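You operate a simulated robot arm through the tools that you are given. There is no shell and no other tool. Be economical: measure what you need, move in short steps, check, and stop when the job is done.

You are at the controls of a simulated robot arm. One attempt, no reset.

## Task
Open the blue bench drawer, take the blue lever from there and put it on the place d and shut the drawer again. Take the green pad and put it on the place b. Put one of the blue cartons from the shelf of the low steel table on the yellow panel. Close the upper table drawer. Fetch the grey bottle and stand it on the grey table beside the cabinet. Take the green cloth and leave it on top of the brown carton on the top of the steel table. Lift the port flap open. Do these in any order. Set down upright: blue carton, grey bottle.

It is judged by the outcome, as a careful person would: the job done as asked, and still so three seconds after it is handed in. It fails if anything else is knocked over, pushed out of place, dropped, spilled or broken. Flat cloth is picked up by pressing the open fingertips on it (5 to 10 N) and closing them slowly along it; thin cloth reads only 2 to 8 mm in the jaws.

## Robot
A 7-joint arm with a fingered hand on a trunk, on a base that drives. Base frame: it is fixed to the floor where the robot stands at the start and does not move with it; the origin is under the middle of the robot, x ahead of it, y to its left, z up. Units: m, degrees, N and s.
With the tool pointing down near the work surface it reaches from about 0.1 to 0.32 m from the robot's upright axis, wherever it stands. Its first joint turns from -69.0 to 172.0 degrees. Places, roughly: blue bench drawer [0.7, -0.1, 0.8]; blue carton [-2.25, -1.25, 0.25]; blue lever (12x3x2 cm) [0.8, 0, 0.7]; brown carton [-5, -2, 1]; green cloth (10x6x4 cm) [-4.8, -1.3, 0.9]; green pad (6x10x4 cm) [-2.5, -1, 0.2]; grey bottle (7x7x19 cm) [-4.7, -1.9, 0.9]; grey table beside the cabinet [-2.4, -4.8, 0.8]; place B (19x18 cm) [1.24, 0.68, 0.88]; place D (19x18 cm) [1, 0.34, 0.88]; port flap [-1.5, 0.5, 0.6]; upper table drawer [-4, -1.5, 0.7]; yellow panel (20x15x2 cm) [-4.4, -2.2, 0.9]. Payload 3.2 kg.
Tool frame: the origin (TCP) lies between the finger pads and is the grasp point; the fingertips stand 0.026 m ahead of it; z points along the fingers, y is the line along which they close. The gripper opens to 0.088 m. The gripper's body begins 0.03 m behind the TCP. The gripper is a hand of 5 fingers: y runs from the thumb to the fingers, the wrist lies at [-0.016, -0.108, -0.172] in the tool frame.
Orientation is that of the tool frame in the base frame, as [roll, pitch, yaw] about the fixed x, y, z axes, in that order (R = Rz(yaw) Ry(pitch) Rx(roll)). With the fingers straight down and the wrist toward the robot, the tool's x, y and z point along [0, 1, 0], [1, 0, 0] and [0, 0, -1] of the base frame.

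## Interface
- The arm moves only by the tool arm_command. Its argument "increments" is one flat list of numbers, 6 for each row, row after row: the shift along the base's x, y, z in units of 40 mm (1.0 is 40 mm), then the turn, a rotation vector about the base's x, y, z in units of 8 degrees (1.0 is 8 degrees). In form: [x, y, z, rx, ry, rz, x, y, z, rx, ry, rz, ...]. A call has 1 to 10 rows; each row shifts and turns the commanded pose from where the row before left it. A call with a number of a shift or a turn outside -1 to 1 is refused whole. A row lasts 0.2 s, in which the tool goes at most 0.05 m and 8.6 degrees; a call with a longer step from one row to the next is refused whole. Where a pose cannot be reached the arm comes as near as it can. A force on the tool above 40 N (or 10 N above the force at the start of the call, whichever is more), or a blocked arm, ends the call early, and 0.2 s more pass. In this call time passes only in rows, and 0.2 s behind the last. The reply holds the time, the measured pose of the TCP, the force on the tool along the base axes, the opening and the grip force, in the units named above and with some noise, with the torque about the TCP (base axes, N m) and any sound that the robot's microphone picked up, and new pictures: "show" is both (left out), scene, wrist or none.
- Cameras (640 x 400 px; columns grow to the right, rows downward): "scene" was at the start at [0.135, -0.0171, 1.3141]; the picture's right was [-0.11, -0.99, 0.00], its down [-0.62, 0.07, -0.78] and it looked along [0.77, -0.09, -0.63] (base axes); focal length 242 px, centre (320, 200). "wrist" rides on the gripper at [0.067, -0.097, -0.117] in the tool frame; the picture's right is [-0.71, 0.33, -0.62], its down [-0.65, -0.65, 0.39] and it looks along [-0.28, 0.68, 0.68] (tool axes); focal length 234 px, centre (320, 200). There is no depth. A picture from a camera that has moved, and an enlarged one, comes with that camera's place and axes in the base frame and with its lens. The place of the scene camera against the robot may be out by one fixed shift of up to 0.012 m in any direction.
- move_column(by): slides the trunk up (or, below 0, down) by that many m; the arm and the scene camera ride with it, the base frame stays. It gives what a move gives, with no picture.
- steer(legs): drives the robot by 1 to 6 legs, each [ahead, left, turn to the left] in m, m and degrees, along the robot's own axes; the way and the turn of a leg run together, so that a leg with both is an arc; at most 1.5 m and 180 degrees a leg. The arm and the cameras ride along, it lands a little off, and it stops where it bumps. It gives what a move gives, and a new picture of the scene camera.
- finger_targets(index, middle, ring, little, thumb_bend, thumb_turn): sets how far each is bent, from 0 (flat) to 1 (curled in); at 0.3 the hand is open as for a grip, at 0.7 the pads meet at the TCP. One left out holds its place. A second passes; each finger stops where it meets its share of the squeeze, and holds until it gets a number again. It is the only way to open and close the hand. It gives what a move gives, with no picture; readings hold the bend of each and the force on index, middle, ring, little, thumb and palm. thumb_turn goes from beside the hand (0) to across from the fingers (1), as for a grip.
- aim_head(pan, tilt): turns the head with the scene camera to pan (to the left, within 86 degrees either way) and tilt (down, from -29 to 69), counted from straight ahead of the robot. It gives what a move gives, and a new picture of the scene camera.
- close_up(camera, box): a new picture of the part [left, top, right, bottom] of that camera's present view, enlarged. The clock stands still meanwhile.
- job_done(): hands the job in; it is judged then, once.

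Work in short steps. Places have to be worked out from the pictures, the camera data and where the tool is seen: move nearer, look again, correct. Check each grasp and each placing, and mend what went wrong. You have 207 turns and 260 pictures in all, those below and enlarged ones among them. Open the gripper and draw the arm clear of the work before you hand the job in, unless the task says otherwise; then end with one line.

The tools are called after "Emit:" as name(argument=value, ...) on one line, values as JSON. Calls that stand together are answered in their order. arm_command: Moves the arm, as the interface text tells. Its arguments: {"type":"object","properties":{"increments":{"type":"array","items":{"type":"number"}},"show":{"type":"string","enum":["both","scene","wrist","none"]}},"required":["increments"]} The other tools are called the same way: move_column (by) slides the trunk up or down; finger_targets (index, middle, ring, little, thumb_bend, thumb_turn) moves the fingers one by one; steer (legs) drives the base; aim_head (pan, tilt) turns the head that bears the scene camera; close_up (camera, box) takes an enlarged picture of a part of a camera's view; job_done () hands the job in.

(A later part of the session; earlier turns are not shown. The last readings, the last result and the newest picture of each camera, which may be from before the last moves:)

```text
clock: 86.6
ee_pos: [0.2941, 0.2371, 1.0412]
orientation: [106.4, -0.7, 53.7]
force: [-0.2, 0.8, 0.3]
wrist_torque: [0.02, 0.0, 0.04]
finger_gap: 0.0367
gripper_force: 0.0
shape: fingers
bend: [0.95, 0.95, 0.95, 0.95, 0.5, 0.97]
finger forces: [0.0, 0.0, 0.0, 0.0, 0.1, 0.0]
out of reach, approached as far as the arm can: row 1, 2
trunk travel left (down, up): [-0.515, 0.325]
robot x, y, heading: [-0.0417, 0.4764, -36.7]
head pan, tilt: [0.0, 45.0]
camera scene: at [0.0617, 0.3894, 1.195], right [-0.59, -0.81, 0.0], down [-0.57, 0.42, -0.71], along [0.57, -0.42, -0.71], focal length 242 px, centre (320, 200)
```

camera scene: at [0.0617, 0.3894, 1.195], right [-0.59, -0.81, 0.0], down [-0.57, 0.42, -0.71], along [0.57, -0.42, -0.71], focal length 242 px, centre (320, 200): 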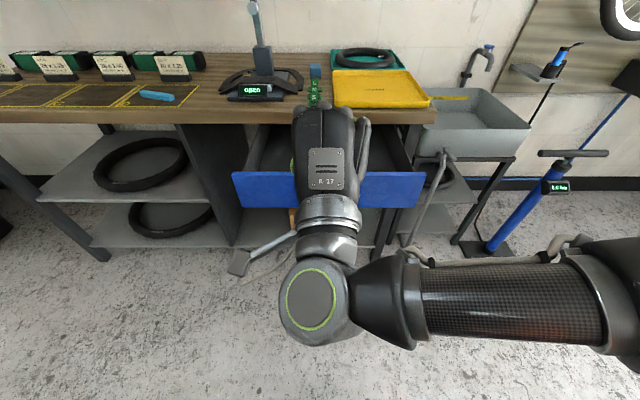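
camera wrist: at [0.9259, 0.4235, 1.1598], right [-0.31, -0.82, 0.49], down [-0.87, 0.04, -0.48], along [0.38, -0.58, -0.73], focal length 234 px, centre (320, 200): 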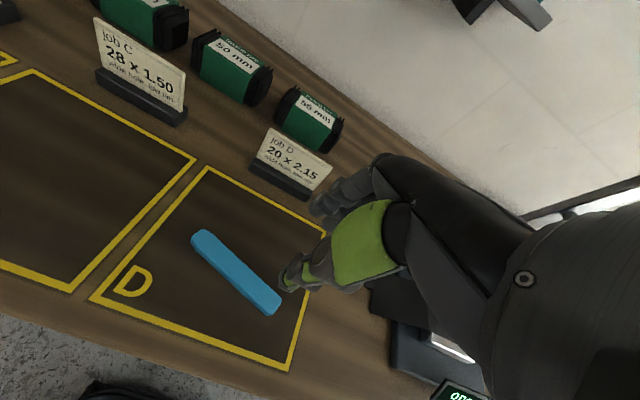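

Lower to handle height and push forward with the base.

Emit:
move_column(by=-0.24)

Emit:
steer(legs=[[0.26, 0, 0]])

```text
clock: 89.1
ee_pos: [0.2935, 0.2362, 0.8]
orientation: [106.5, -0.7, 53.7]
force: [-0.1, 0.1, -0.1]
wrist_torque: [0.02, 0.02, 0.0]
finger_gap: 0.0371
gripper_force: 0.2
shape: fingers
bend: [0.95, 0.95, 0.95, 0.95, 0.5, 0.97]
finger forces: [0.1, 0.0, 0.1, 0.0, 0.0, 0.0]
trunk travel left (down, up): [-0.275, 0.565]
robot x, y, heading: [-0.0446, 0.4751, -36.6]
head pan, tilt: [0.0, 45.0]
```

```text
clock: 91.0
ee_pos: [0.514, 0.0771, 0.8002]
orientation: [106.4, -0.7, 53.9]
force: [0.3, -0.2, 6.1]
wrist_torque: [-0.04, 0.07, 0.03]
finger_gap: 0.037
gripper_force: 3.4
shape: fingers
bend: [0.95, 0.95, 0.95, 0.95, 0.5, 0.97]
finger forces: [0.0, 5.5, 0.0, 0.0, 0.0, 0.0]
trunk travel left (down, up): [-0.275, 0.565]
robot x, y, heading: [0.173, 0.3104, -36.0]
head pan, tilt: [0.0, 45.0]
camera scene: at [0.2812, 0.2287, 0.9551], right [-0.59, -0.81, 0.0], down [-0.57, 0.42, -0.71], along [0.57, -0.42, -0.71], focal length 242 px, centre (320, 200)
```

scene: 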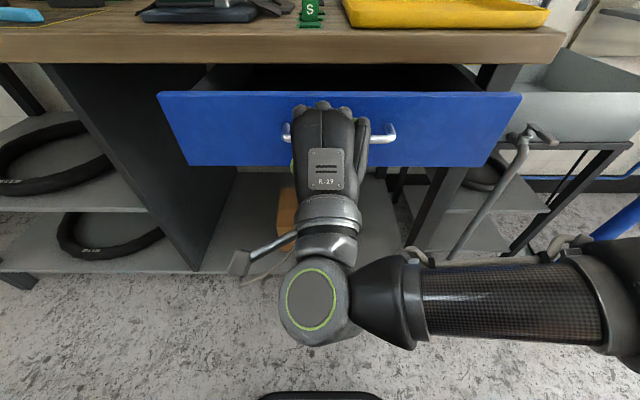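

Drawer is closing. Push 0.1 more.

Emit:
steer(legs=[[0.09, 0, 0]])

```text
clock: 92.1
ee_pos: [0.5896, 0.0225, 0.7987]
orientation: [106.7, -0.6, 54.1]
force: [0.6, -0.4, 0.1]
wrist_torque: [-0.01, -0.02, -0.02]
finger_gap: 0.037
gripper_force: 0.1
shape: fingers
bend: [0.95, 0.95, 0.95, 0.95, 0.5, 0.97]
finger forces: [0.0, 0.0, 0.0, 0.0, 0.0, 0.0]
trunk travel left (down, up): [-0.275, 0.565]
robot x, y, heading: [0.2477, 0.2572, -36.4]
head pan, tilt: [0.0, 45.0]
camera scene: at [0.3559, 0.1742, 0.9549], right [-0.59, -0.81, 0.0], down [-0.57, 0.42, -0.71], along [0.57, -0.42, -0.71], focal length 242 px, centre (320, 200)
```

scene: 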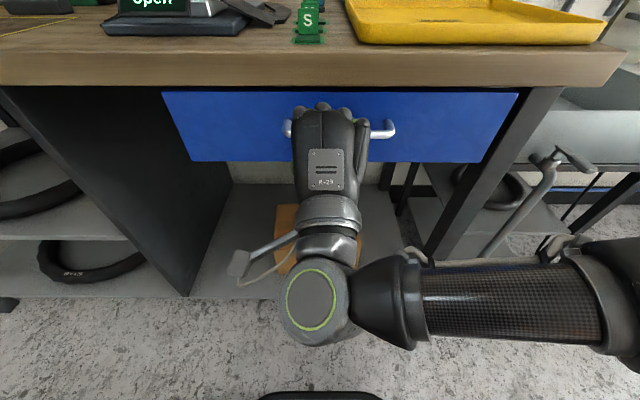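

Nearly flush. I press a little more with the arm until it resists.

Emit:
arm_command(increments=[0.2, -0.15, 0, 0, 0, 0, 0.2, -0.15, 0, 0, 0, 0, 0.2, -0.15, 0, 0, 0, 0], show="none")

Emit:
steer(legs=[[0.025, 0, 0]])

```text
clock: 93.0
ee_pos: [0.6064, 0.0138, 0.8048]
orientation: [105.5, -0.6, 54.8]
force: [-21.2, 14.6, 5.1]
wrist_torque: [0.53, 0.75, 0.03]
finger_gap: 0.039
gripper_force: 12.8
shape: fingers
bend: [0.95, 0.95, 0.95, 0.95, 0.47, 0.99]
finger forces: [0.0, 0.1, 0.0, 0.1, 25.4, 0.0]
trunk travel left (down, up): [-0.275, 0.565]
robot x, y, heading: [0.249, 0.2591, -36.1]
head pan, tilt: [0.0, 45.0]
stopped in row 3: the force on the tool passed its limit at 42 N (the readings are from after the stop); the commanded pose is now the measured one
```

```text
clock: 93.7
ee_pos: [0.6086, 0.0156, 0.8074]
orientation: [104.9, -0.6, 55.6]
force: [-20.4, 12.6, 3.7]
wrist_torque: [0.43, 0.83, -0.04]
finger_gap: 0.0412
gripper_force: 11.9
shape: fingers
bend: [0.95, 0.95, 0.95, 0.95, 0.45, 1.0]
finger forces: [0.0, 0.1, 0.0, 0.1, 23.4, 0.0]
trunk travel left (down, up): [-0.275, 0.565]
robot x, y, heading: [0.2527, 0.2572, -36.1]
head pan, tilt: [0.0, 45.0]
stopped in leg 1: the force on the tool passed its limit at 51 N (the readings are from after the stop); the commanded pose is now the measured one
camera scene: at [0.3544, 0.1746, 0.9556], right [-0.59, -0.81, 0.0], down [-0.57, 0.42, -0.71], along [0.57, -0.42, -0.7], focal length 242 px, centre (320, 200)
```

scene: 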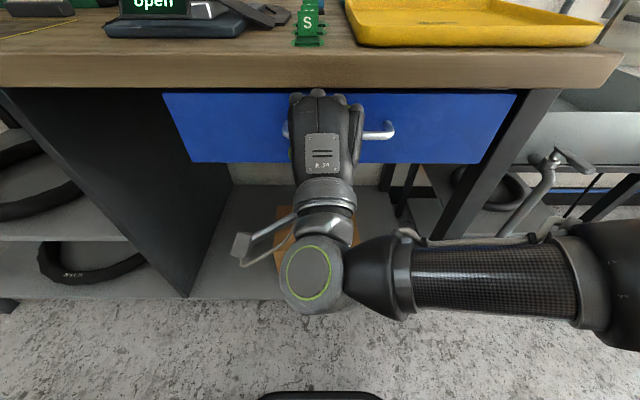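

It resists at 50 N, so closed. Back off and verify.

Emit:
steer(legs=[[-0.3, 0, 0]])

Emit:
close_up(camera="scene", box=[180, 40, 460, 220])

```text
clock: 95.8
ee_pos: [0.3702, 0.1912, 0.8044]
orientation: [105.4, -0.6, 55.7]
force: [0.5, -0.4, -0.4]
wrist_torque: [0.01, 0.03, -0.01]
finger_gap: 0.0371
gripper_force: 0.0
shape: fingers
bend: [0.95, 0.95, 0.95, 0.95, 0.5, 0.97]
finger forces: [0.1, 0.1, 0.0, 0.0, 0.0, 0.0]
trunk travel left (down, up): [-0.275, 0.565]
robot x, y, heading: [0.0087, 0.4313, -35.9]
head pan, tilt: [0.0, 45.0]
camera scene: at [0.1153, 0.3496, 0.9551], right [-0.58, -0.81, 0.0], down [-0.57, 0.41, -0.71], along [0.57, -0.41, -0.71], focal length 242 px, centre (320, 200)
```

scene: 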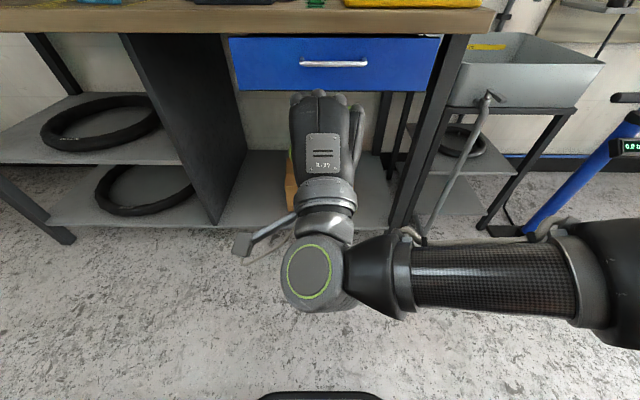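

```text
2.22 times, centred on (320, 130) of scene
camera zoom: at [0.1153, 0.3496, 0.9551], right [-0.58, -0.81, 0.0], down [-0.57, 0.41, -0.71], along [0.57, -0.41, -0.71], focal length 538 px, centre (320, 356)
```

zoom: 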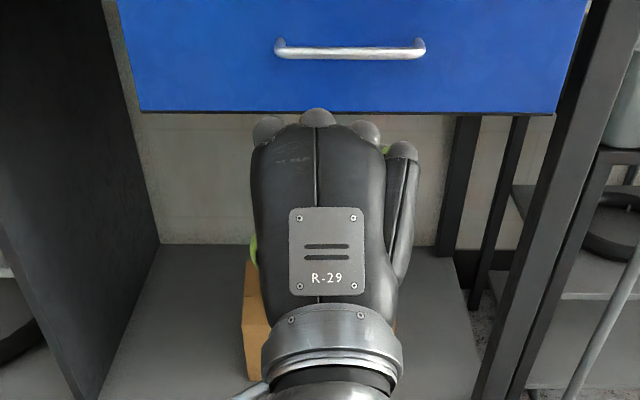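

Drawer is shut. Now I bring the arm to a neutral pose, raise the trunk, and turn around to look at the other items.

Emit:
move_column(by=0.275)

Emit:
arm_command(increments=[-0.3, 0.23, 0, 0.58, 0.76, 0, -0.3, 0.23, 0, 0.58, 0.76, 0, -0.3, 0.23, 0, 0.58, 0.76, 0, -0.3, 0.23, 0, 0.58, 0.76, 0, -0.3, 0.23, 0, 0.58, 0.76, 0, 0, 0, 0, 0.58, 0.76, 0, 0, 0, 0, 0.58, 0.76, 0, 0, 0, 0, 0.58, 0.76, 0, 0, 0, 0, 0.58, 0.76, 0, 0, 0, 0, 0.25, 0.33, 0], show="none")

Emit:
finger_targets(index=0.3, middle=0.3, ring=0.3, little=0.3, thumb_bend=0.3)

Emit:
steer(legs=[[0, 0, -150]])

Emit:
aim_head(pan=0, tilt=20)

```text
clock: 98.5
ee_pos: [0.37, 0.1911, 1.0789]
orientation: [105.4, -0.5, 55.7]
force: [-0.2, -0.5, 0.1]
wrist_torque: [0.04, 0.03, -0.02]
finger_gap: 0.0372
gripper_force: 0.1
shape: fingers
bend: [0.95, 0.95, 0.95, 0.95, 0.5, 0.97]
finger forces: [0.0, 0.0, 0.1, 0.0, 0.0, 0.0]
trunk travel left (down, up): [-0.55, 0.29]
robot x, y, heading: [0.0069, 0.4341, -35.8]
head pan, tilt: [0.0, 45.0]
```

```text
clock: 100.8
ee_pos: [0.3094, 0.238, 1.0809]
orientation: [177.6, -3.1, 53.1]
force: [-1.3, -0.1, 0.8]
wrist_torque: [0.0, 0.01, 0.0]
finger_gap: 0.0368
gripper_force: 0.1
shape: fingers
bend: [0.95, 0.95, 0.95, 0.95, 0.5, 0.97]
finger forces: [0.1, 0.2, 0.0, 0.0, 0.0, 0.1]
trunk travel left (down, up): [-0.55, 0.29]
robot x, y, heading: [0.0039, 0.4313, -35.9]
head pan, tilt: [0.0, 45.0]
```

```text
clock: 101.8
ee_pos: [0.3098, 0.2378, 1.0798]
orientation: [177.5, -3.2, 53.1]
force: [-0.2, 0.0, 0.9]
wrist_torque: [0.01, -0.01, 0.03]
finger_gap: 0.0875
gripper_force: 0.0
shape: fingers
bend: [0.3, 0.3, 0.3, 0.3, 0.3, 0.97]
finger forces: [0.0, 0.1, 0.0, 0.0, 0.1, 0.0]
trunk travel left (down, up): [-0.55, 0.29]
robot x, y, heading: [0.0105, 0.4335, -35.7]
head pan, tilt: [0.0, 45.0]
```

```text
clock: 108.3
ee_pos: [-0.349, 0.458, 1.0801]
orientation: [177.5, -3.1, -97.7]
force: [-0.8, 0.8, -0.1]
wrist_torque: [0.0, -0.02, -0.02]
finger_gap: 0.0874
gripper_force: 0.0
shape: fingers
bend: [0.3, 0.3, 0.3, 0.3, 0.3, 0.97]
finger forces: [0.0, 0.0, 0.0, 0.1, 0.1, 0.0]
trunk travel left (down, up): [-0.55, 0.29]
robot x, y, heading: [0.0115, 0.4317, 173.4]
head pan, tilt: [0.0, 45.0]
camera scene: at [-0.1219, 0.4409, 1.2301], right [0.11, 0.99, 0.0], down [0.7, -0.08, -0.71], along [-0.7, 0.08, -0.71], focal length 242 px, centre (320, 200)
```

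scene: 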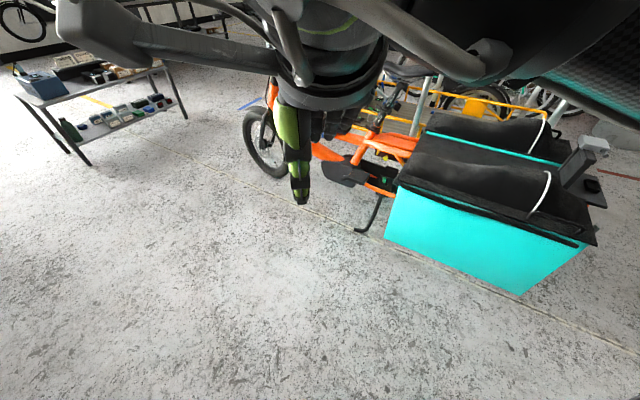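

```text
clock: 109.2
ee_pos: [-0.3489, 0.4573, 1.0801]
orientation: [177.5, -3.1, -97.7]
force: [1.2, 0.3, 0.0]
wrist_torque: [0.01, 0.01, 0.02]
finger_gap: 0.0872
gripper_force: 0.0
shape: fingers
bend: [0.3, 0.3, 0.3, 0.3, 0.3, 0.97]
finger forces: [0.0, 0.1, 0.0, 0.1, 0.0, 0.0]
trunk travel left (down, up): [-0.55, 0.29]
robot x, y, heading: [0.0073, 0.4318, 173.7]
head pan, tilt: [0.0, 20.0]
camera scene: at [-0.1336, 0.4422, 1.2686], right [0.11, 0.99, 0.0], down [0.34, -0.04, -0.94], along [-0.93, 0.11, -0.34], focal length 242 px, centre (320, 200)
```

scene: 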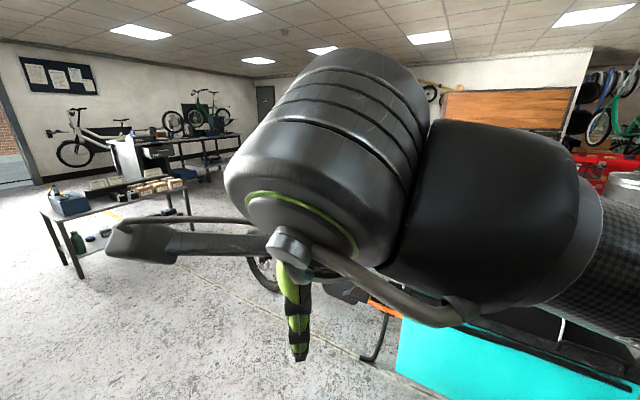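

A cargo bike with boxes (the port) and the low steel table are visible. I lower the arm out of the camera's way and look again.

Emit:
arm_command(increments=[0, 0, -1, 0, 0, 0, 0, 0, -1, 0, 0, 0, 0, 0, -1, 0, 0, 0, 0, 0, -1, 0, 0, 0, 0, 0, -1, 0, 0, 0, 0, 0, -1, 0, 0, 0, 0, 0, -1, 0, 0, 0, 0, 0, -1, 0, 0, 0, 0.3, 0, -1, 0, 0, 0], show="scene")

Emit:
aim_head(pan=35, tilt=25)

```text
clock: 111.2
ee_pos: [-0.3442, 0.4538, 0.7181]
orientation: [177.6, -3.1, -97.8]
force: [0.8, -0.1, 0.4]
wrist_torque: [0.01, -0.03, 0.02]
finger_gap: 0.0873
gripper_force: 0.1
shape: fingers
bend: [0.3, 0.3, 0.3, 0.3, 0.3, 0.97]
finger forces: [0.1, 0.0, 0.0, 0.1, 0.1, 0.0]
out of reach, approached as far as the arm can: row 9
trunk travel left (down, up): [-0.55, 0.29]
robot x, y, heading: [0.0091, 0.4335, 173.6]
head pan, tilt: [0.0, 20.0]
camera scene: at [-0.1343, 0.442, 1.2687], right [0.11, 0.99, 0.0], down [0.34, -0.04, -0.94], along [-0.93, 0.11, -0.34], focal length 242 px, centre (320, 200)
```

scene: 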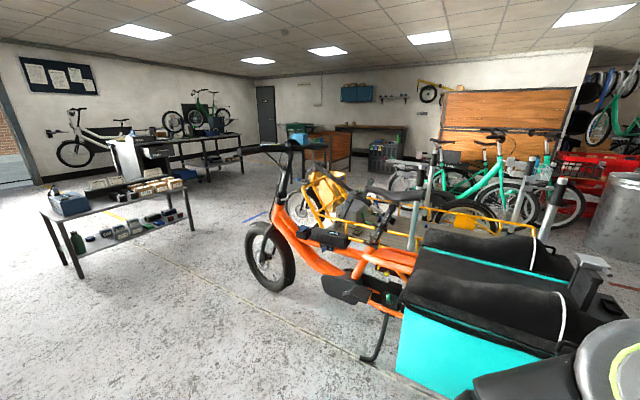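

```text
clock: 112.2
ee_pos: [-0.344, 0.4533, 0.7206]
orientation: [177.5, -3.0, -97.8]
force: [0.4, 0.6, -0.4]
wrist_torque: [-0.01, 0.01, 0.02]
finger_gap: 0.0876
gripper_force: 0.1
shape: fingers
bend: [0.3, 0.3, 0.3, 0.3, 0.3, 0.97]
finger forces: [0.1, 0.1, 0.1, 0.0, 0.1, 0.0]
trunk travel left (down, up): [-0.55, 0.29]
robot x, y, heading: [0.0084, 0.434, 173.8]
head pan, tilt: [35.0, 25.0]
camera scene: at [-0.122, 0.3878, 1.2607], right [-0.48, 0.88, 0.0], down [0.37, 0.2, -0.91], along [-0.8, -0.43, -0.42], focal length 242 px, centre (320, 200)
```

scene: 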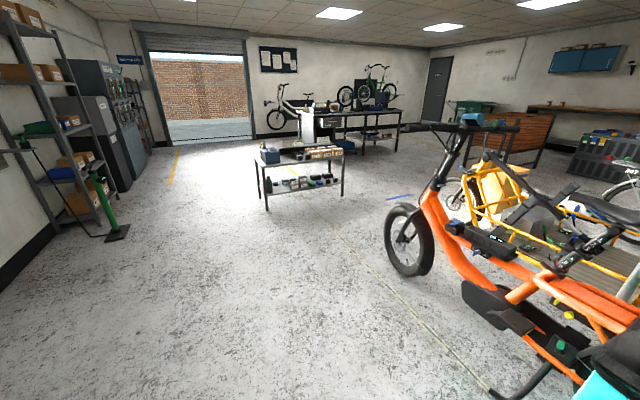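

Close-ups of the bike's port area and of the low table.

Emit:
close_up(camera="scene", box=[240, 130, 400, 230])

Emit:
aim_head(pan=0, tilt=25)

Emit:
close_up(camera="scene", box=[230, 130, 430, 330])

```text
4.00 times, centred on (320, 180) of scene
camera zoom: at [-0.122, 0.3878, 1.2607], right [-0.48, 0.88, 0.0], down [0.37, 0.2, -0.91], along [-0.8, -0.43, -0.42], focal length 968 px, centre (320, 280)
```

zoom: 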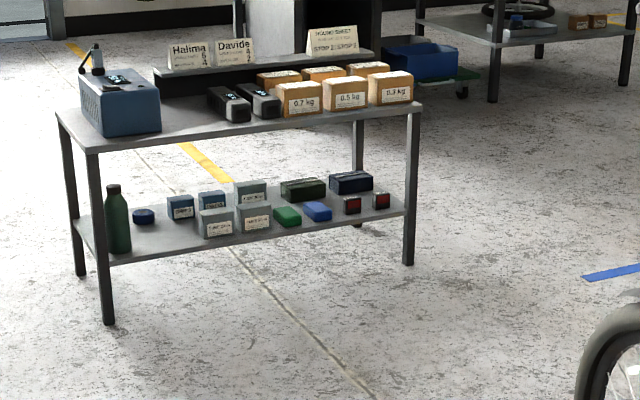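

```text
clock: 113.3
ee_pos: [-0.3448, 0.4518, 0.7197]
orientation: [177.5, -2.9, -97.8]
force: [0.1, 0.1, 0.5]
wrist_torque: [0.0, 0.03, 0.02]
finger_gap: 0.0877
gripper_force: 0.0
shape: fingers
bend: [0.3, 0.3, 0.3, 0.3, 0.3, 0.97]
finger forces: [0.0, 0.0, 0.1, 0.1, 0.1, 0.1]
trunk travel left (down, up): [-0.55, 0.29]
robot x, y, heading: [0.0072, 0.4347, 173.4]
head pan, tilt: [0.0, 25.0]
camera scene: at [-0.1327, 0.442, 1.2606], right [0.11, 0.99, 0.0], down [0.42, -0.05, -0.91], along [-0.9, 0.1, -0.42], focal length 242 px, centre (320, 200)
```

scene: 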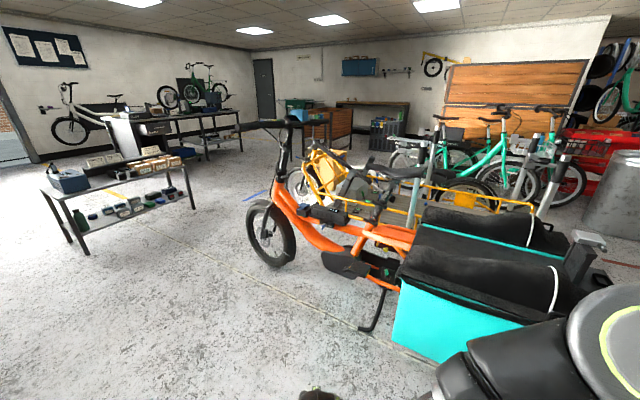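

```text
2.00 times, centred on (330, 230) of scene
camera zoom: at [-0.1327, 0.442, 1.2606], right [0.11, 0.99, 0.0], down [0.42, -0.05, -0.91], along [-0.9, 0.1, -0.42], focal length 484 px, centre (300, 140)
```

zoom: 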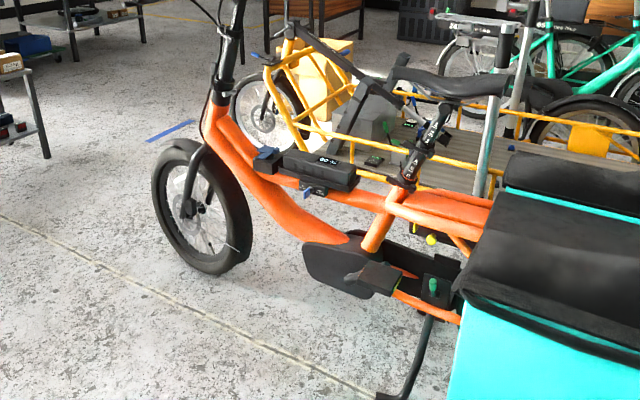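

The port's blue tab is near (-1.45,0.48,0.6) on the bike's near side. I drive to face it from about 0.7 m away.

Emit:
steer(legs=[[0.93, 0.6, 0], [0, 0, -42]])

Emit:
aim_head(pan=0, tilt=35)

Emit:
close_up(camera="scene", box=[220, 120, 420, 260])

```text
clock: 120.8
ee_pos: [-1.2213, 0.2007, 0.7196]
orientation: [177.5, -3.0, -139.9]
force: [-0.7, -0.2, -0.1]
wrist_torque: [0.04, 0.0, 0.0]
finger_gap: 0.0875
gripper_force: 0.1
shape: fingers
bend: [0.3, 0.3, 0.3, 0.3, 0.3, 0.97]
finger forces: [0.0, 0.0, 0.1, 0.1, 0.1, 0.1]
trunk travel left (down, up): [-0.55, 0.29]
robot x, y, heading: [-0.977, -0.0511, 131.3]
head pan, tilt: [0.0, 25.0]
camera scene: at [-1.068, 0.0483, 1.2606], right [0.75, 0.66, 0.0], down [0.28, -0.32, -0.91], along [-0.6, 0.68, -0.42], focal length 242 px, centre (320, 200)
```

scene: 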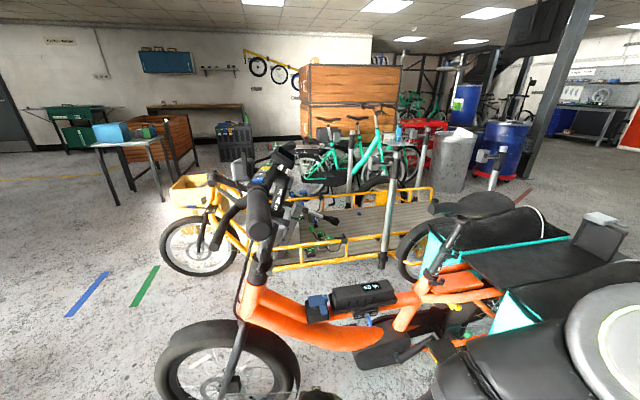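

```text
clock: 121.6
ee_pos: [-1.223, 0.2013, 0.7198]
orientation: [177.6, -3.0, -140.0]
force: [0.5, -1.1, 0.1]
wrist_torque: [-0.04, -0.01, -0.01]
finger_gap: 0.0875
gripper_force: 0.1
shape: fingers
bend: [0.3, 0.3, 0.3, 0.3, 0.3, 0.97]
finger forces: [0.0, 0.1, 0.1, 0.0, 0.1, 0.0]
trunk travel left (down, up): [-0.55, 0.29]
robot x, y, heading: [-0.9736, -0.0486, 131.3]
head pan, tilt: [0.0, 35.0]
camera scene: at [-1.0654, 0.0453, 1.2449], right [0.75, 0.66, 0.0], down [0.38, -0.43, -0.82], along [-0.54, 0.62, -0.57], focal length 242 px, centre (320, 200)
```

scene: 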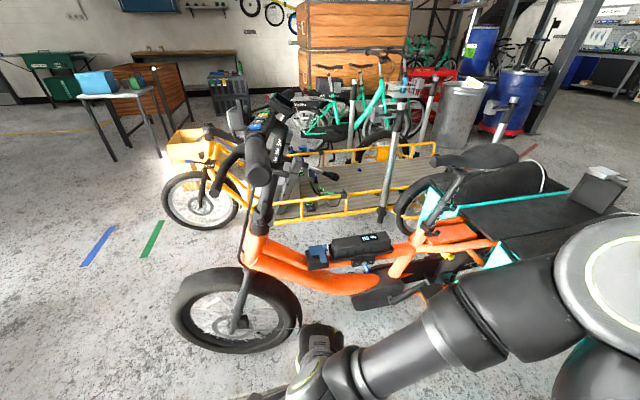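

```text
2.86 times, centred on (320, 190) of scene
camera zoom: at [-1.0654, 0.0453, 1.2449], right [0.75, 0.66, 0.0], down [0.38, -0.43, -0.82], along [-0.54, 0.62, -0.57], focal length 692 px, centre (320, 229)
```

zoom: 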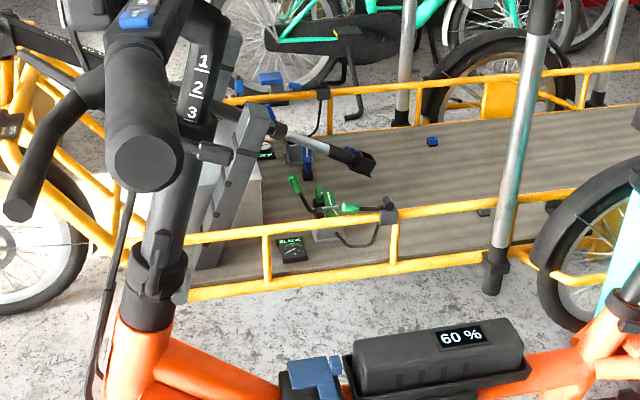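

Emit:
close_up(camera="scene", box=[280, 220, 410, 300])

Emit:
arm_command(increments=[0, 0, 0, 0, 0, 0], show="wrist")

```text
4.92 times, centred on (345, 260) of scene
camera zoom: at [-1.0654, 0.0453, 1.2449], right [0.75, 0.66, 0.0], down [0.38, -0.43, -0.82], along [-0.54, 0.62, -0.57], focal length 1192 px, centre (197, -95)
```

zoom: 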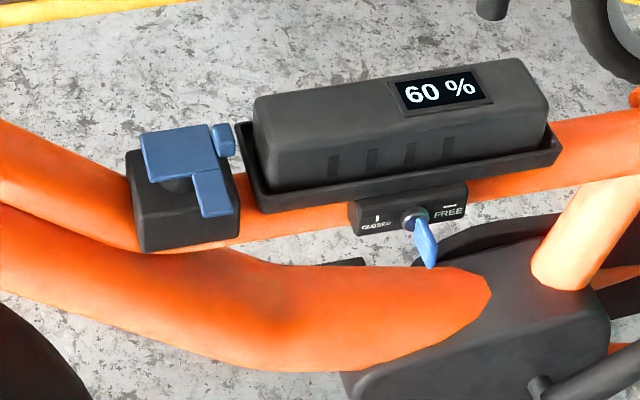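

```text
clock: 122.0
ee_pos: [-1.2207, 0.2015, 0.7195]
orientation: [177.6, -3.0, -140.0]
force: [-0.5, -0.2, 0.1]
wrist_torque: [-0.04, -0.03, -0.02]
finger_gap: 0.0875
gripper_force: 0.0
shape: fingers
bend: [0.3, 0.3, 0.3, 0.3, 0.3, 0.97]
finger forces: [0.0, 0.1, 0.0, 0.0, 0.1, 0.1]
trunk travel left (down, up): [-0.55, 0.29]
robot x, y, heading: [-0.9718, -0.0532, 131.3]
head pan, tilt: [0.0, 35.0]
camera wrist: at [-1.2025, 0.0839, 0.8379], right [0.37, 0.71, 0.6], down [0.89, -0.09, -0.45], along [-0.27, 0.7, -0.66], focal length 234 px, centre (320, 200)
```

wrist: 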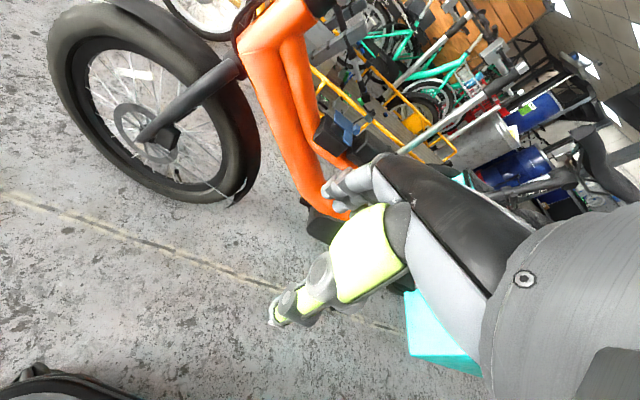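

Emit:
close_up(camera="scene", box=[300, 238, 340, 275])

```text
10.81 times, centred on (320, 256) of scene
camera zoom: at [-1.0654, 0.0453, 1.2449], right [0.75, 0.66, 0.0], down [0.38, -0.43, -0.82], along [-0.54, 0.62, -0.57], focal length 2617 px, centre (320, -411)
```

zoom: 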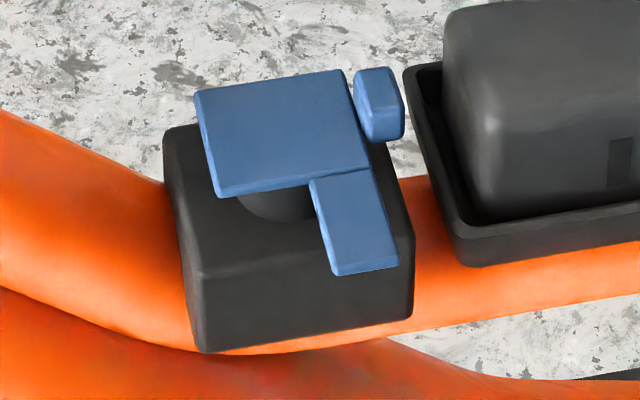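

The blue flap's tongue overhangs toward me; the hinge is at the far edge. Plan: one extended finger under the tongue, then lift. First tilt the hand forward here and see if it's reachable.

Emit:
arm_command(increments=[0, 0, 0.5, 0.7, 0.62, 0, 0, 0, 0.5, 0.7, 0.62, 0, 0, 0, 0.5, 0.7, 0.62, 0, 0, 0, 0.5, 0.7, 0.62, 0, 0, 0, 0, 0.7, 0.62, 0, 0, 0, 0, 0.7, 0.62, 0, 0, 0, 0, 0.7, 0.62, 0, 0, 0, 0, 0.7, 0.62, 0, 0, 0, 0, 0.7, 0.62, 0, 0, 0, 0, 0.7, 0.62, 0], show="scene")

Emit:
finger_targets(index=0.9, middle=0.2, ring=0.9, little=0.9, thumb_bend=0.9, thumb_turn=0.5)

```text
clock: 124.2
ee_pos: [-1.29, 0.2628, 0.8585]
orientation: [103.3, -5.9, -139.5]
force: [-0.2, -0.5, 0.0]
wrist_torque: [0.02, 0.01, 0.02]
finger_gap: 0.0878
gripper_force: 0.1
shape: fingers
bend: [0.3, 0.3, 0.3, 0.3, 0.3, 0.97]
finger forces: [0.0, 0.0, 0.0, 0.0, 0.0, 0.0]
out of reach, approached as far as the arm can: row 1, 2, 3, 4, 9, 10
trunk travel left (down, up): [-0.55, 0.29]
robot x, y, heading: [-0.9764, -0.0503, 131.2]
head pan, tilt: [0.0, 35.0]
camera scene: at [-1.0655, 0.0454, 1.2448], right [0.75, 0.66, 0.0], down [0.38, -0.43, -0.82], along [-0.54, 0.61, -0.57], focal length 242 px, centre (320, 200)
```

scene: 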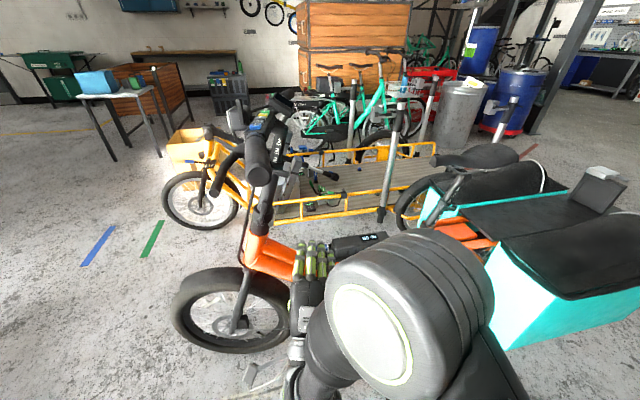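

```text
clock: 125.2
ee_pos: [-1.2919, 0.2619, 0.8588]
orientation: [103.3, -6.0, -139.3]
force: [-0.1, 0.6, -0.3]
wrist_torque: [-0.02, 0.02, 0.01]
finger_gap: 0.0337
gripper_force: 0.0
shape: fingers
bend: [0.9, 0.2, 0.9, 0.9, 0.9, 0.52]
finger forces: [0.1, 0.0, 0.0, 0.0, 0.0, 0.0]
trunk travel left (down, up): [-0.55, 0.29]
robot x, y, heading: [-0.9759, -0.0526, 131.3]
head pan, tilt: [0.0, 35.0]
```

I raise the arm to the better posture, level it, then lower the trunk partly.

Emit:
arm_command(increments=[0, 0, 0.9, 0.24, -0.28, 0, 0, 0, 0.9, 0.24, -0.28, 0, 0, 0, 0.9, 0.5, 0.42, 0, 0, 0, 0.9, 0, 0, 0], show="none")

Emit:
move_column(by=-0.33)

Emit:
aim_head(pan=0, tilt=25)

```text
clock: 126.2
ee_pos: [-1.2934, 0.243, 0.9936]
orientation: [97.8, 4.0, -136.2]
force: [0.1, 0.1, -0.4]
wrist_torque: [-0.02, -0.04, 0.05]
finger_gap: 0.0336
gripper_force: 0.1
shape: fingers
bend: [0.9, 0.2, 0.9, 0.9, 0.9, 0.51]
finger forces: [0.1, 0.0, 0.0, 0.0, 0.0, 0.0]
trunk travel left (down, up): [-0.55, 0.29]
robot x, y, heading: [-0.9741, -0.0524, 131.5]
head pan, tilt: [0.0, 35.0]
```

```text
clock: 129.4
ee_pos: [-1.2939, 0.2426, 0.6639]
orientation: [97.9, 4.0, -136.5]
force: [0.2, -0.4, -1.0]
wrist_torque: [0.01, 0.0, -0.02]
finger_gap: 0.034
gripper_force: 0.1
shape: fingers
bend: [0.9, 0.2, 0.9, 0.9, 0.9, 0.51]
finger forces: [0.1, 0.0, 0.0, 0.1, 0.1, 0.0]
trunk travel left (down, up): [-0.22, 0.62]
robot x, y, heading: [-0.9739, -0.0483, 131.4]
head pan, tilt: [0.0, 35.0]
```

```text
clock: 130.1
ee_pos: [-1.2942, 0.2437, 0.6632]
orientation: [97.8, 4.0, -136.5]
force: [-0.3, -1.3, -0.9]
wrist_torque: [-0.02, 0.01, 0.02]
finger_gap: 0.0337
gripper_force: 0.2
shape: fingers
bend: [0.9, 0.2, 0.9, 0.9, 0.9, 0.51]
finger forces: [0.0, 0.1, 0.0, 0.1, 0.0, 0.0]
trunk travel left (down, up): [-0.22, 0.62]
robot x, y, heading: [-0.9709, -0.0532, 131.1]
head pan, tilt: [0.0, 25.0]
camera scene: at [-1.0681, 0.0483, 0.9306], right [0.75, 0.66, 0.0], down [0.28, -0.32, -0.91], along [-0.6, 0.68, -0.42], focal length 242 px, centre (320, 200)
```

scene: 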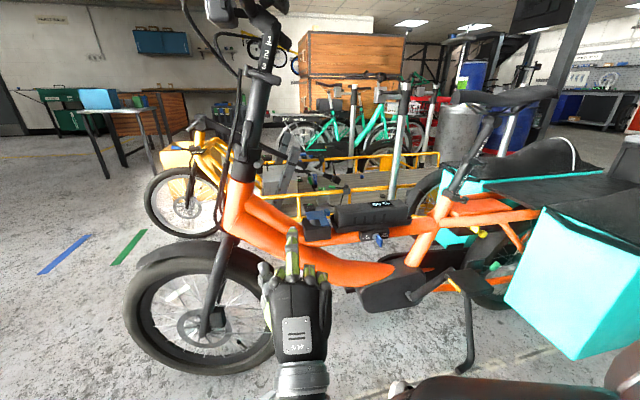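

Emit:
close_up(camera="scene", box=[260, 190, 360, 260])

```text
5.71 times, centred on (310, 225) of scene
camera zoom: at [-1.0681, 0.0483, 0.9306], right [0.75, 0.66, 0.0], down [0.28, -0.32, -0.91], along [-0.6, 0.68, -0.42], focal length 1383 px, centre (377, 57)
```

zoom: 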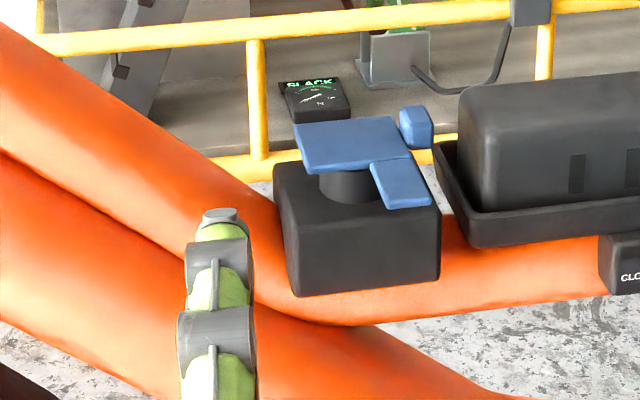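

Triangulated: tongue tip ≈(-1.421,0.474,0.598), overhanging the box ~2.7 cm; my middle fingertip is ≈ TCP +4.5 cm forward, +6 cm up. I lower the trunk so the finger is below the tongue, and approach.

Emit:
move_column(by=-0.15)

Emit:
steer(legs=[[0.14, -0.055, 0]])

Emit:
close_up(camera="scene", box=[240, 150, 380, 250])

```text
clock: 131.9
ee_pos: [-1.2944, 0.2437, 0.5125]
orientation: [98.0, 4.1, -136.5]
force: [0.5, -0.2, -0.5]
wrist_torque: [-0.01, 0.0, -0.01]
finger_gap: 0.0338
gripper_force: 0.0
shape: fingers
bend: [0.9, 0.2, 0.9, 0.9, 0.9, 0.51]
finger forces: [0.0, 0.1, 0.0, 0.0, 0.0, 0.0]
trunk travel left (down, up): [-0.07, 0.77]
robot x, y, heading: [-0.9745, -0.0505, 131.6]
head pan, tilt: [0.0, 25.0]
```

```text
clock: 133.3
ee_pos: [-1.3467, 0.3875, 0.5139]
orientation: [97.8, 4.0, -136.3]
force: [-0.5, 0.0, 0.1]
wrist_torque: [0.0, -0.03, -0.02]
finger_gap: 0.0338
gripper_force: 0.0
shape: fingers
bend: [0.9, 0.2, 0.9, 0.9, 0.9, 0.51]
finger forces: [0.0, 0.1, 0.1, 0.0, 0.0, 0.0]
trunk travel left (down, up): [-0.07, 0.77]
robot x, y, heading: [-1.0267, 0.094, 131.2]
head pan, tilt: [0.0, 25.0]
camera scene: at [-1.1206, 0.1923, 0.7806], right [0.75, 0.66, 0.0], down [0.28, -0.32, -0.91], along [-0.6, 0.68, -0.42], focal length 242 px, centre (320, 200)
```

scene: 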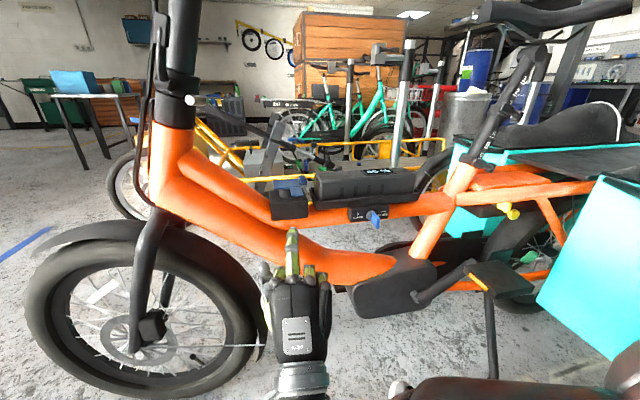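

```text
4.00 times, centred on (310, 200) of scene
camera zoom: at [-1.1206, 0.1923, 0.7806], right [0.75, 0.66, 0.0], down [0.28, -0.32, -0.91], along [-0.6, 0.68, -0.42], focal length 968 px, centre (360, 200)
```

zoom: 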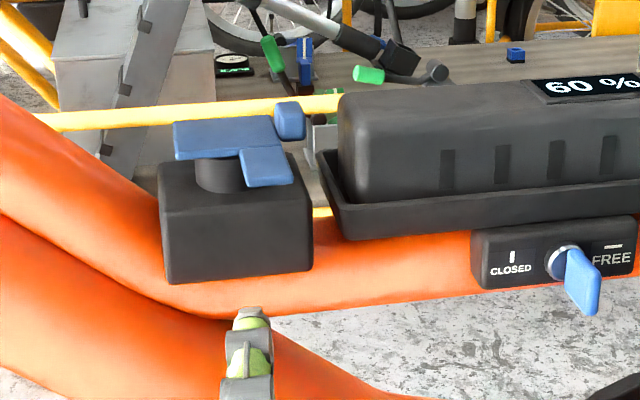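

Finger is 1.2 cm below the tongue level and aligned. Extend 7.5 cm forward under it.

Emit:
arm_command(increments=[-0.42, 0.5, 0, 0, 0, 0, -0.42, 0.5, 0, 0, 0, 0, -0.4, 0.48, 0, 0, 0, 0], show="none")

Emit:
close_up(camera="scene", box=[240, 150, 380, 250])

```text
clock: 134.1
ee_pos: [-1.3974, 0.4484, 0.5129]
orientation: [97.8, 4.0, -136.3]
force: [-0.3, 0.8, 0.1]
wrist_torque: [-0.01, -0.02, -0.03]
finger_gap: 0.0338
gripper_force: 0.0
shape: fingers
bend: [0.9, 0.2, 0.9, 0.9, 0.9, 0.51]
finger forces: [0.0, 0.0, 0.0, 0.1, 0.0, 0.0]
trunk travel left (down, up): [-0.07, 0.77]
robot x, y, heading: [-1.0304, 0.0922, 131.5]
head pan, tilt: [0.0, 25.0]
```

```text
4.00 times, centred on (310, 200) of scene
camera zoom: at [-1.1206, 0.1923, 0.7807], right [0.75, 0.66, 0.0], down [0.28, -0.32, -0.91], along [-0.6, 0.68, -0.42], focal length 968 px, centre (360, 200)
```

zoom: 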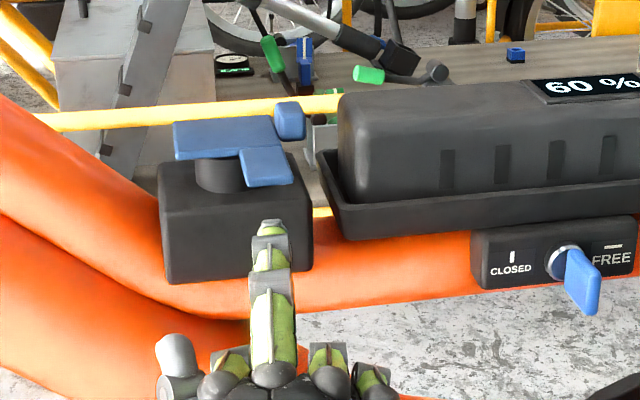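

Fingertip is right beneath the tongue. Raise in small steps.

Emit:
arm_command(increments=[0, 0, 0.2, 0, 0, 0, 0, 0, 0.2, 0, 0, 0, 0, 0, 0.2, 0, 0, 0], show="none")

Emit:
close_up(camera="scene", box=[240, 150, 380, 250])

```text
clock: 134.9
ee_pos: [-1.3988, 0.4469, 0.5376]
orientation: [97.9, 4.0, -136.2]
force: [0.8, 0.0, 0.2]
wrist_torque: [0.0, -0.01, -0.04]
finger_gap: 0.0339
gripper_force: 0.2
shape: fingers
bend: [0.9, 0.2, 0.9, 0.9, 0.9, 0.51]
finger forces: [0.1, 0.1, 0.1, 0.0, 0.1, 0.0]
trunk travel left (down, up): [-0.07, 0.77]
robot x, y, heading: [-1.0299, 0.0934, 131.7]
head pan, tilt: [0.0, 25.0]
```

```text
4.00 times, centred on (310, 200) of scene
camera zoom: at [-1.1206, 0.1924, 0.7806], right [0.75, 0.66, 0.0], down [0.28, -0.32, -0.91], along [-0.6, 0.68, -0.42], focal length 968 px, centre (360, 200)
```

zoom: 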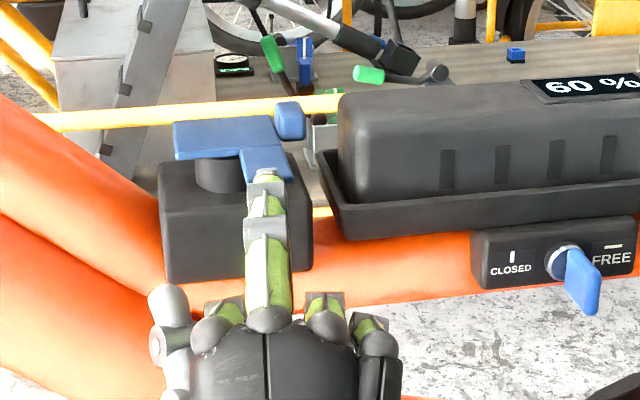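

The finger passed in front of the tongue end, not under. Lower 2.2 cm, go 1.8 cm deeper, and raise again.

Emit:
arm_command(increments=[0, 0, -0.3, 0, 0, 0, 0, 0, -0.3, 0, 0, 0, -0.17, 0.19, 0, 0, 0, 0, -0.17, 0.19, 0, 0, 0, 0], show="none")

Emit:
close_up(camera="scene", box=[270, 170, 340, 220])

```text
clock: 135.9
ee_pos: [-1.4105, 0.4623, 0.5136]
orientation: [97.8, 4.0, -136.4]
force: [-0.7, 1.0, 0.7]
wrist_torque: [0.0, -0.01, -0.01]
finger_gap: 0.0337
gripper_force: 0.2
shape: fingers
bend: [0.9, 0.2, 0.9, 0.9, 0.9, 0.51]
finger forces: [0.0, 0.1, 0.1, 0.0, 0.0, 0.0]
trunk travel left (down, up): [-0.07, 0.77]
robot x, y, heading: [-1.0272, 0.0924, 131.3]
head pan, tilt: [0.0, 25.0]
```

```text
8.00 times, centred on (305, 195) of scene
camera zoom: at [-1.1206, 0.1923, 0.7806], right [0.75, 0.66, 0.0], down [0.28, -0.32, -0.91], along [-0.6, 0.68, -0.42], focal length 1936 px, centre (440, 240)
```

zoom: 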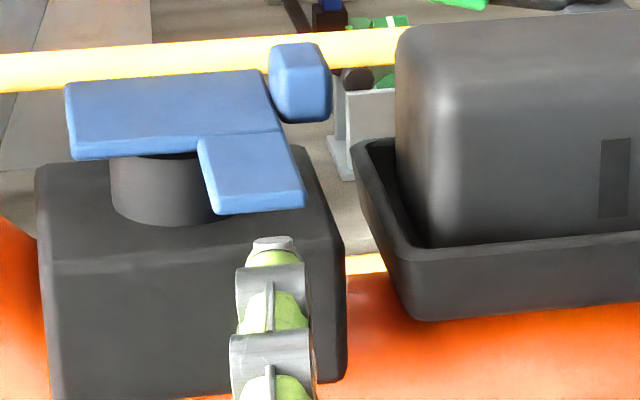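

Tongue overhang is small; I go between: raise 8 mm and advance slowly 2 cm.

Emit:
arm_command(increments=[0, 0, 0.2, 0, 0, 0, -0.12, 0.14, 0, 0, 0, 0, -0.12, 0.14, 0, 0, 0, 0, -0.1, 0.12, 0, 0, 0, 0], show="none")

Emit:
close_up(camera="scene", box=[270, 170, 340, 220])

```text
clock: 136.9
ee_pos: [-1.423, 0.4765, 0.521]
orientation: [97.8, 4.0, -136.3]
force: [0.3, -0.4, -0.1]
wrist_torque: [-0.03, -0.01, 0.01]
finger_gap: 0.0341
gripper_force: 0.1
shape: fingers
bend: [0.9, 0.2, 0.9, 0.9, 0.9, 0.51]
finger forces: [0.0, 0.1, 0.0, 0.1, 0.0, 0.0]
trunk travel left (down, up): [-0.07, 0.77]
robot x, y, heading: [-1.0287, 0.0924, 131.5]
head pan, tilt: [0.0, 25.0]
```

```text
8.00 times, centred on (305, 195) of scene
camera zoom: at [-1.1206, 0.1924, 0.7806], right [0.75, 0.66, 0.0], down [0.28, -0.32, -0.91], along [-0.6, 0.68, -0.42], focal length 1936 px, centre (440, 240)
```

zoom: 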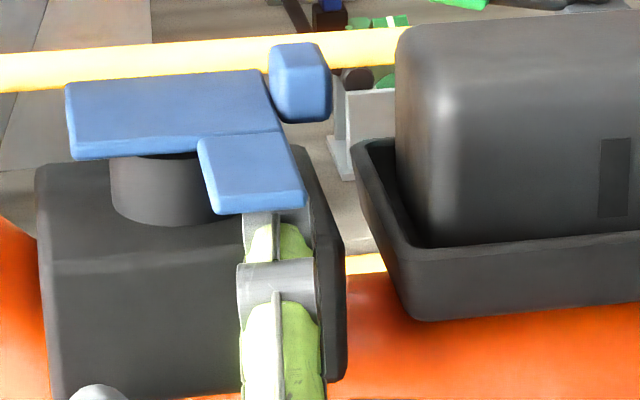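

The tip is now under the tongue. Lift.

Emit:
arm_command(increments=[0, 0, 0.3, 0, 0, 0, 0, 0, 0.35, 0, 0, 0, 0, 0, 0.35, 0, 0, 0], show="none")

Emit:
close_up(camera="scene", box=[260, 150, 360, 220])

```text
clock: 137.7
ee_pos: [-1.4227, 0.4769, 0.5615]
orientation: [97.8, 4.0, -136.3]
force: [-0.7, 0.1, 0.3]
wrist_torque: [0.02, 0.01, 0.04]
finger_gap: 0.0336
gripper_force: 0.0
shape: fingers
bend: [0.9, 0.2, 0.9, 0.9, 0.9, 0.51]
finger forces: [0.0, 0.0, 0.1, 0.0, 0.0, 0.0]
trunk travel left (down, up): [-0.07, 0.77]
robot x, y, heading: [-1.0277, 0.0914, 131.2]
head pan, tilt: [0.0, 25.0]
```

```text
5.71 times, centred on (310, 185) of scene
camera zoom: at [-1.1206, 0.1924, 0.7806], right [0.75, 0.66, 0.0], down [0.28, -0.32, -0.91], along [-0.6, 0.68, -0.42], focal length 1383 px, centre (377, 286)
```

zoom: 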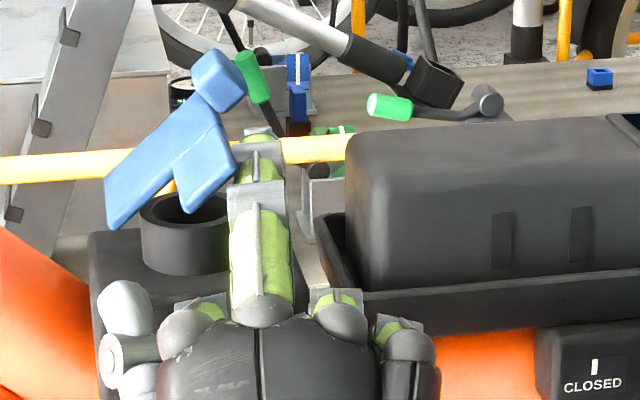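

The flap hinges on its left edge and is already half open. Now sweep the finger left and up to push it fully over.

Emit:
arm_command(increments=[-0.15, -0.13, 0.2, 0, 0, 0, -0.2, -0.17, 0.1, 0, 0, 0, -0.2, -0.17, 0.1, 0, 0, 0, -0.2, -0.17, 0, 0, 0, 0], show="none")

Emit:
close_up(camera="scene", box=[240, 140, 360, 220])

```text
clock: 138.7
ee_pos: [-1.4521, 0.4511, 0.578]
orientation: [97.8, 4.0, -136.3]
force: [-0.9, -0.6, -1.0]
wrist_torque: [-0.01, -0.01, -0.02]
finger_gap: 0.0339
gripper_force: 0.1
shape: fingers
bend: [0.9, 0.2, 0.9, 0.9, 0.9, 0.51]
finger forces: [0.0, 0.1, 0.1, 0.1, 0.1, 0.0]
trunk travel left (down, up): [-0.07, 0.77]
robot x, y, heading: [-1.0278, 0.0953, 131.5]
head pan, tilt: [0.0, 25.0]
```

```text
5.00 times, centred on (300, 180) of scene
camera zoom: at [-1.1206, 0.1924, 0.7806], right [0.75, 0.66, 0.0], down [0.28, -0.32, -0.91], along [-0.6, 0.68, -0.42], focal length 1210 px, centre (420, 300)
```

zoom: 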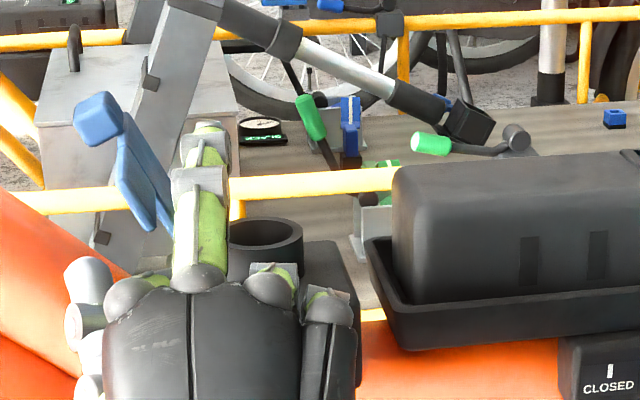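

Past vertical. A bit more, then withdraw and check that it stays.

Emit:
arm_command(increments=[-0.2, -0.17, 0, 0, 0, 0, -0.2, -0.17, 0, 0, 0, 0, 0.2, 0.17, 0, 0, 0, 0, 0.2, 0.17, 0, 0, 0, 0, 0.6, -0.7, 0.1, 0, 0, 0, 0.6, -0.7, 0.1, 0, 0, 0, 0.6, -0.7, 0.1, 0, 0, 0], show="none")

Emit:
steer(legs=[[-0.25, 0, 0]])

Emit:
close_up(camera="scene", box=[240, 140, 360, 220])

```text
clock: 140.3
ee_pos: [-1.3806, 0.3667, 0.5905]
orientation: [97.8, 4.0, -136.2]
force: [0.3, -0.2, 0.9]
wrist_torque: [0.02, 0.0, -0.01]
finger_gap: 0.0338
gripper_force: 0.0
shape: fingers
bend: [0.9, 0.2, 0.9, 0.9, 0.9, 0.51]
finger forces: [0.0, 0.0, 0.1, 0.1, 0.0, 0.0]
trunk travel left (down, up): [-0.07, 0.77]
robot x, y, heading: [-1.0315, 0.0931, 131.4]
head pan, tilt: [0.0, 25.0]
```

```text
clock: 142.1
ee_pos: [-1.217, 0.179, 0.5908]
orientation: [97.8, 4.0, -136.1]
force: [-0.6, -0.4, 0.5]
wrist_torque: [0.0, -0.02, 0.03]
finger_gap: 0.0335
gripper_force: 0.2
shape: fingers
bend: [0.9, 0.2, 0.9, 0.9, 0.9, 0.51]
finger forces: [0.0, 0.1, 0.0, 0.0, 0.0, 0.0]
trunk travel left (down, up): [-0.07, 0.77]
robot x, y, heading: [-0.8572, -0.0957, 131.3]
head pan, tilt: [0.0, 25.0]
camera scene: at [-0.955, 0.0043, 0.7806], right [0.75, 0.66, 0.0], down [0.28, -0.32, -0.91], along [-0.6, 0.68, -0.42], focal length 242 px, centre (320, 200)
```

scene: 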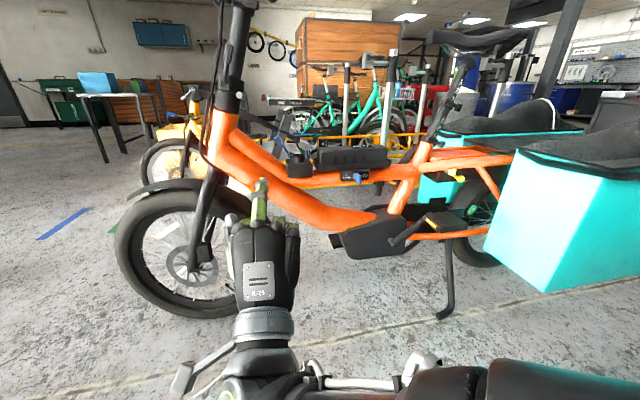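

```text
5.00 times, centred on (300, 180) of scene
camera zoom: at [-0.955, 0.0043, 0.7806], right [0.75, 0.66, 0.0], down [0.28, -0.32, -0.91], along [-0.6, 0.68, -0.42], focal length 1210 px, centre (420, 300)
```

zoom: 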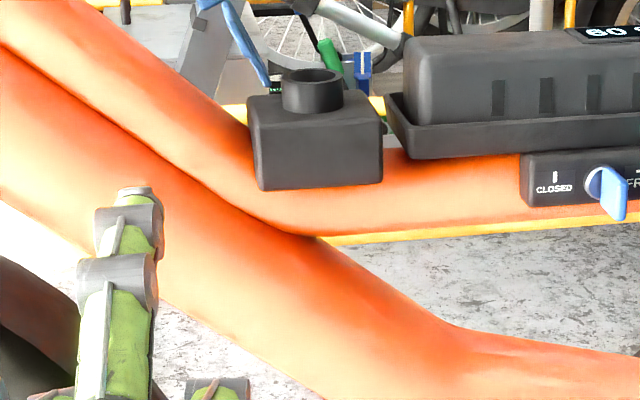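

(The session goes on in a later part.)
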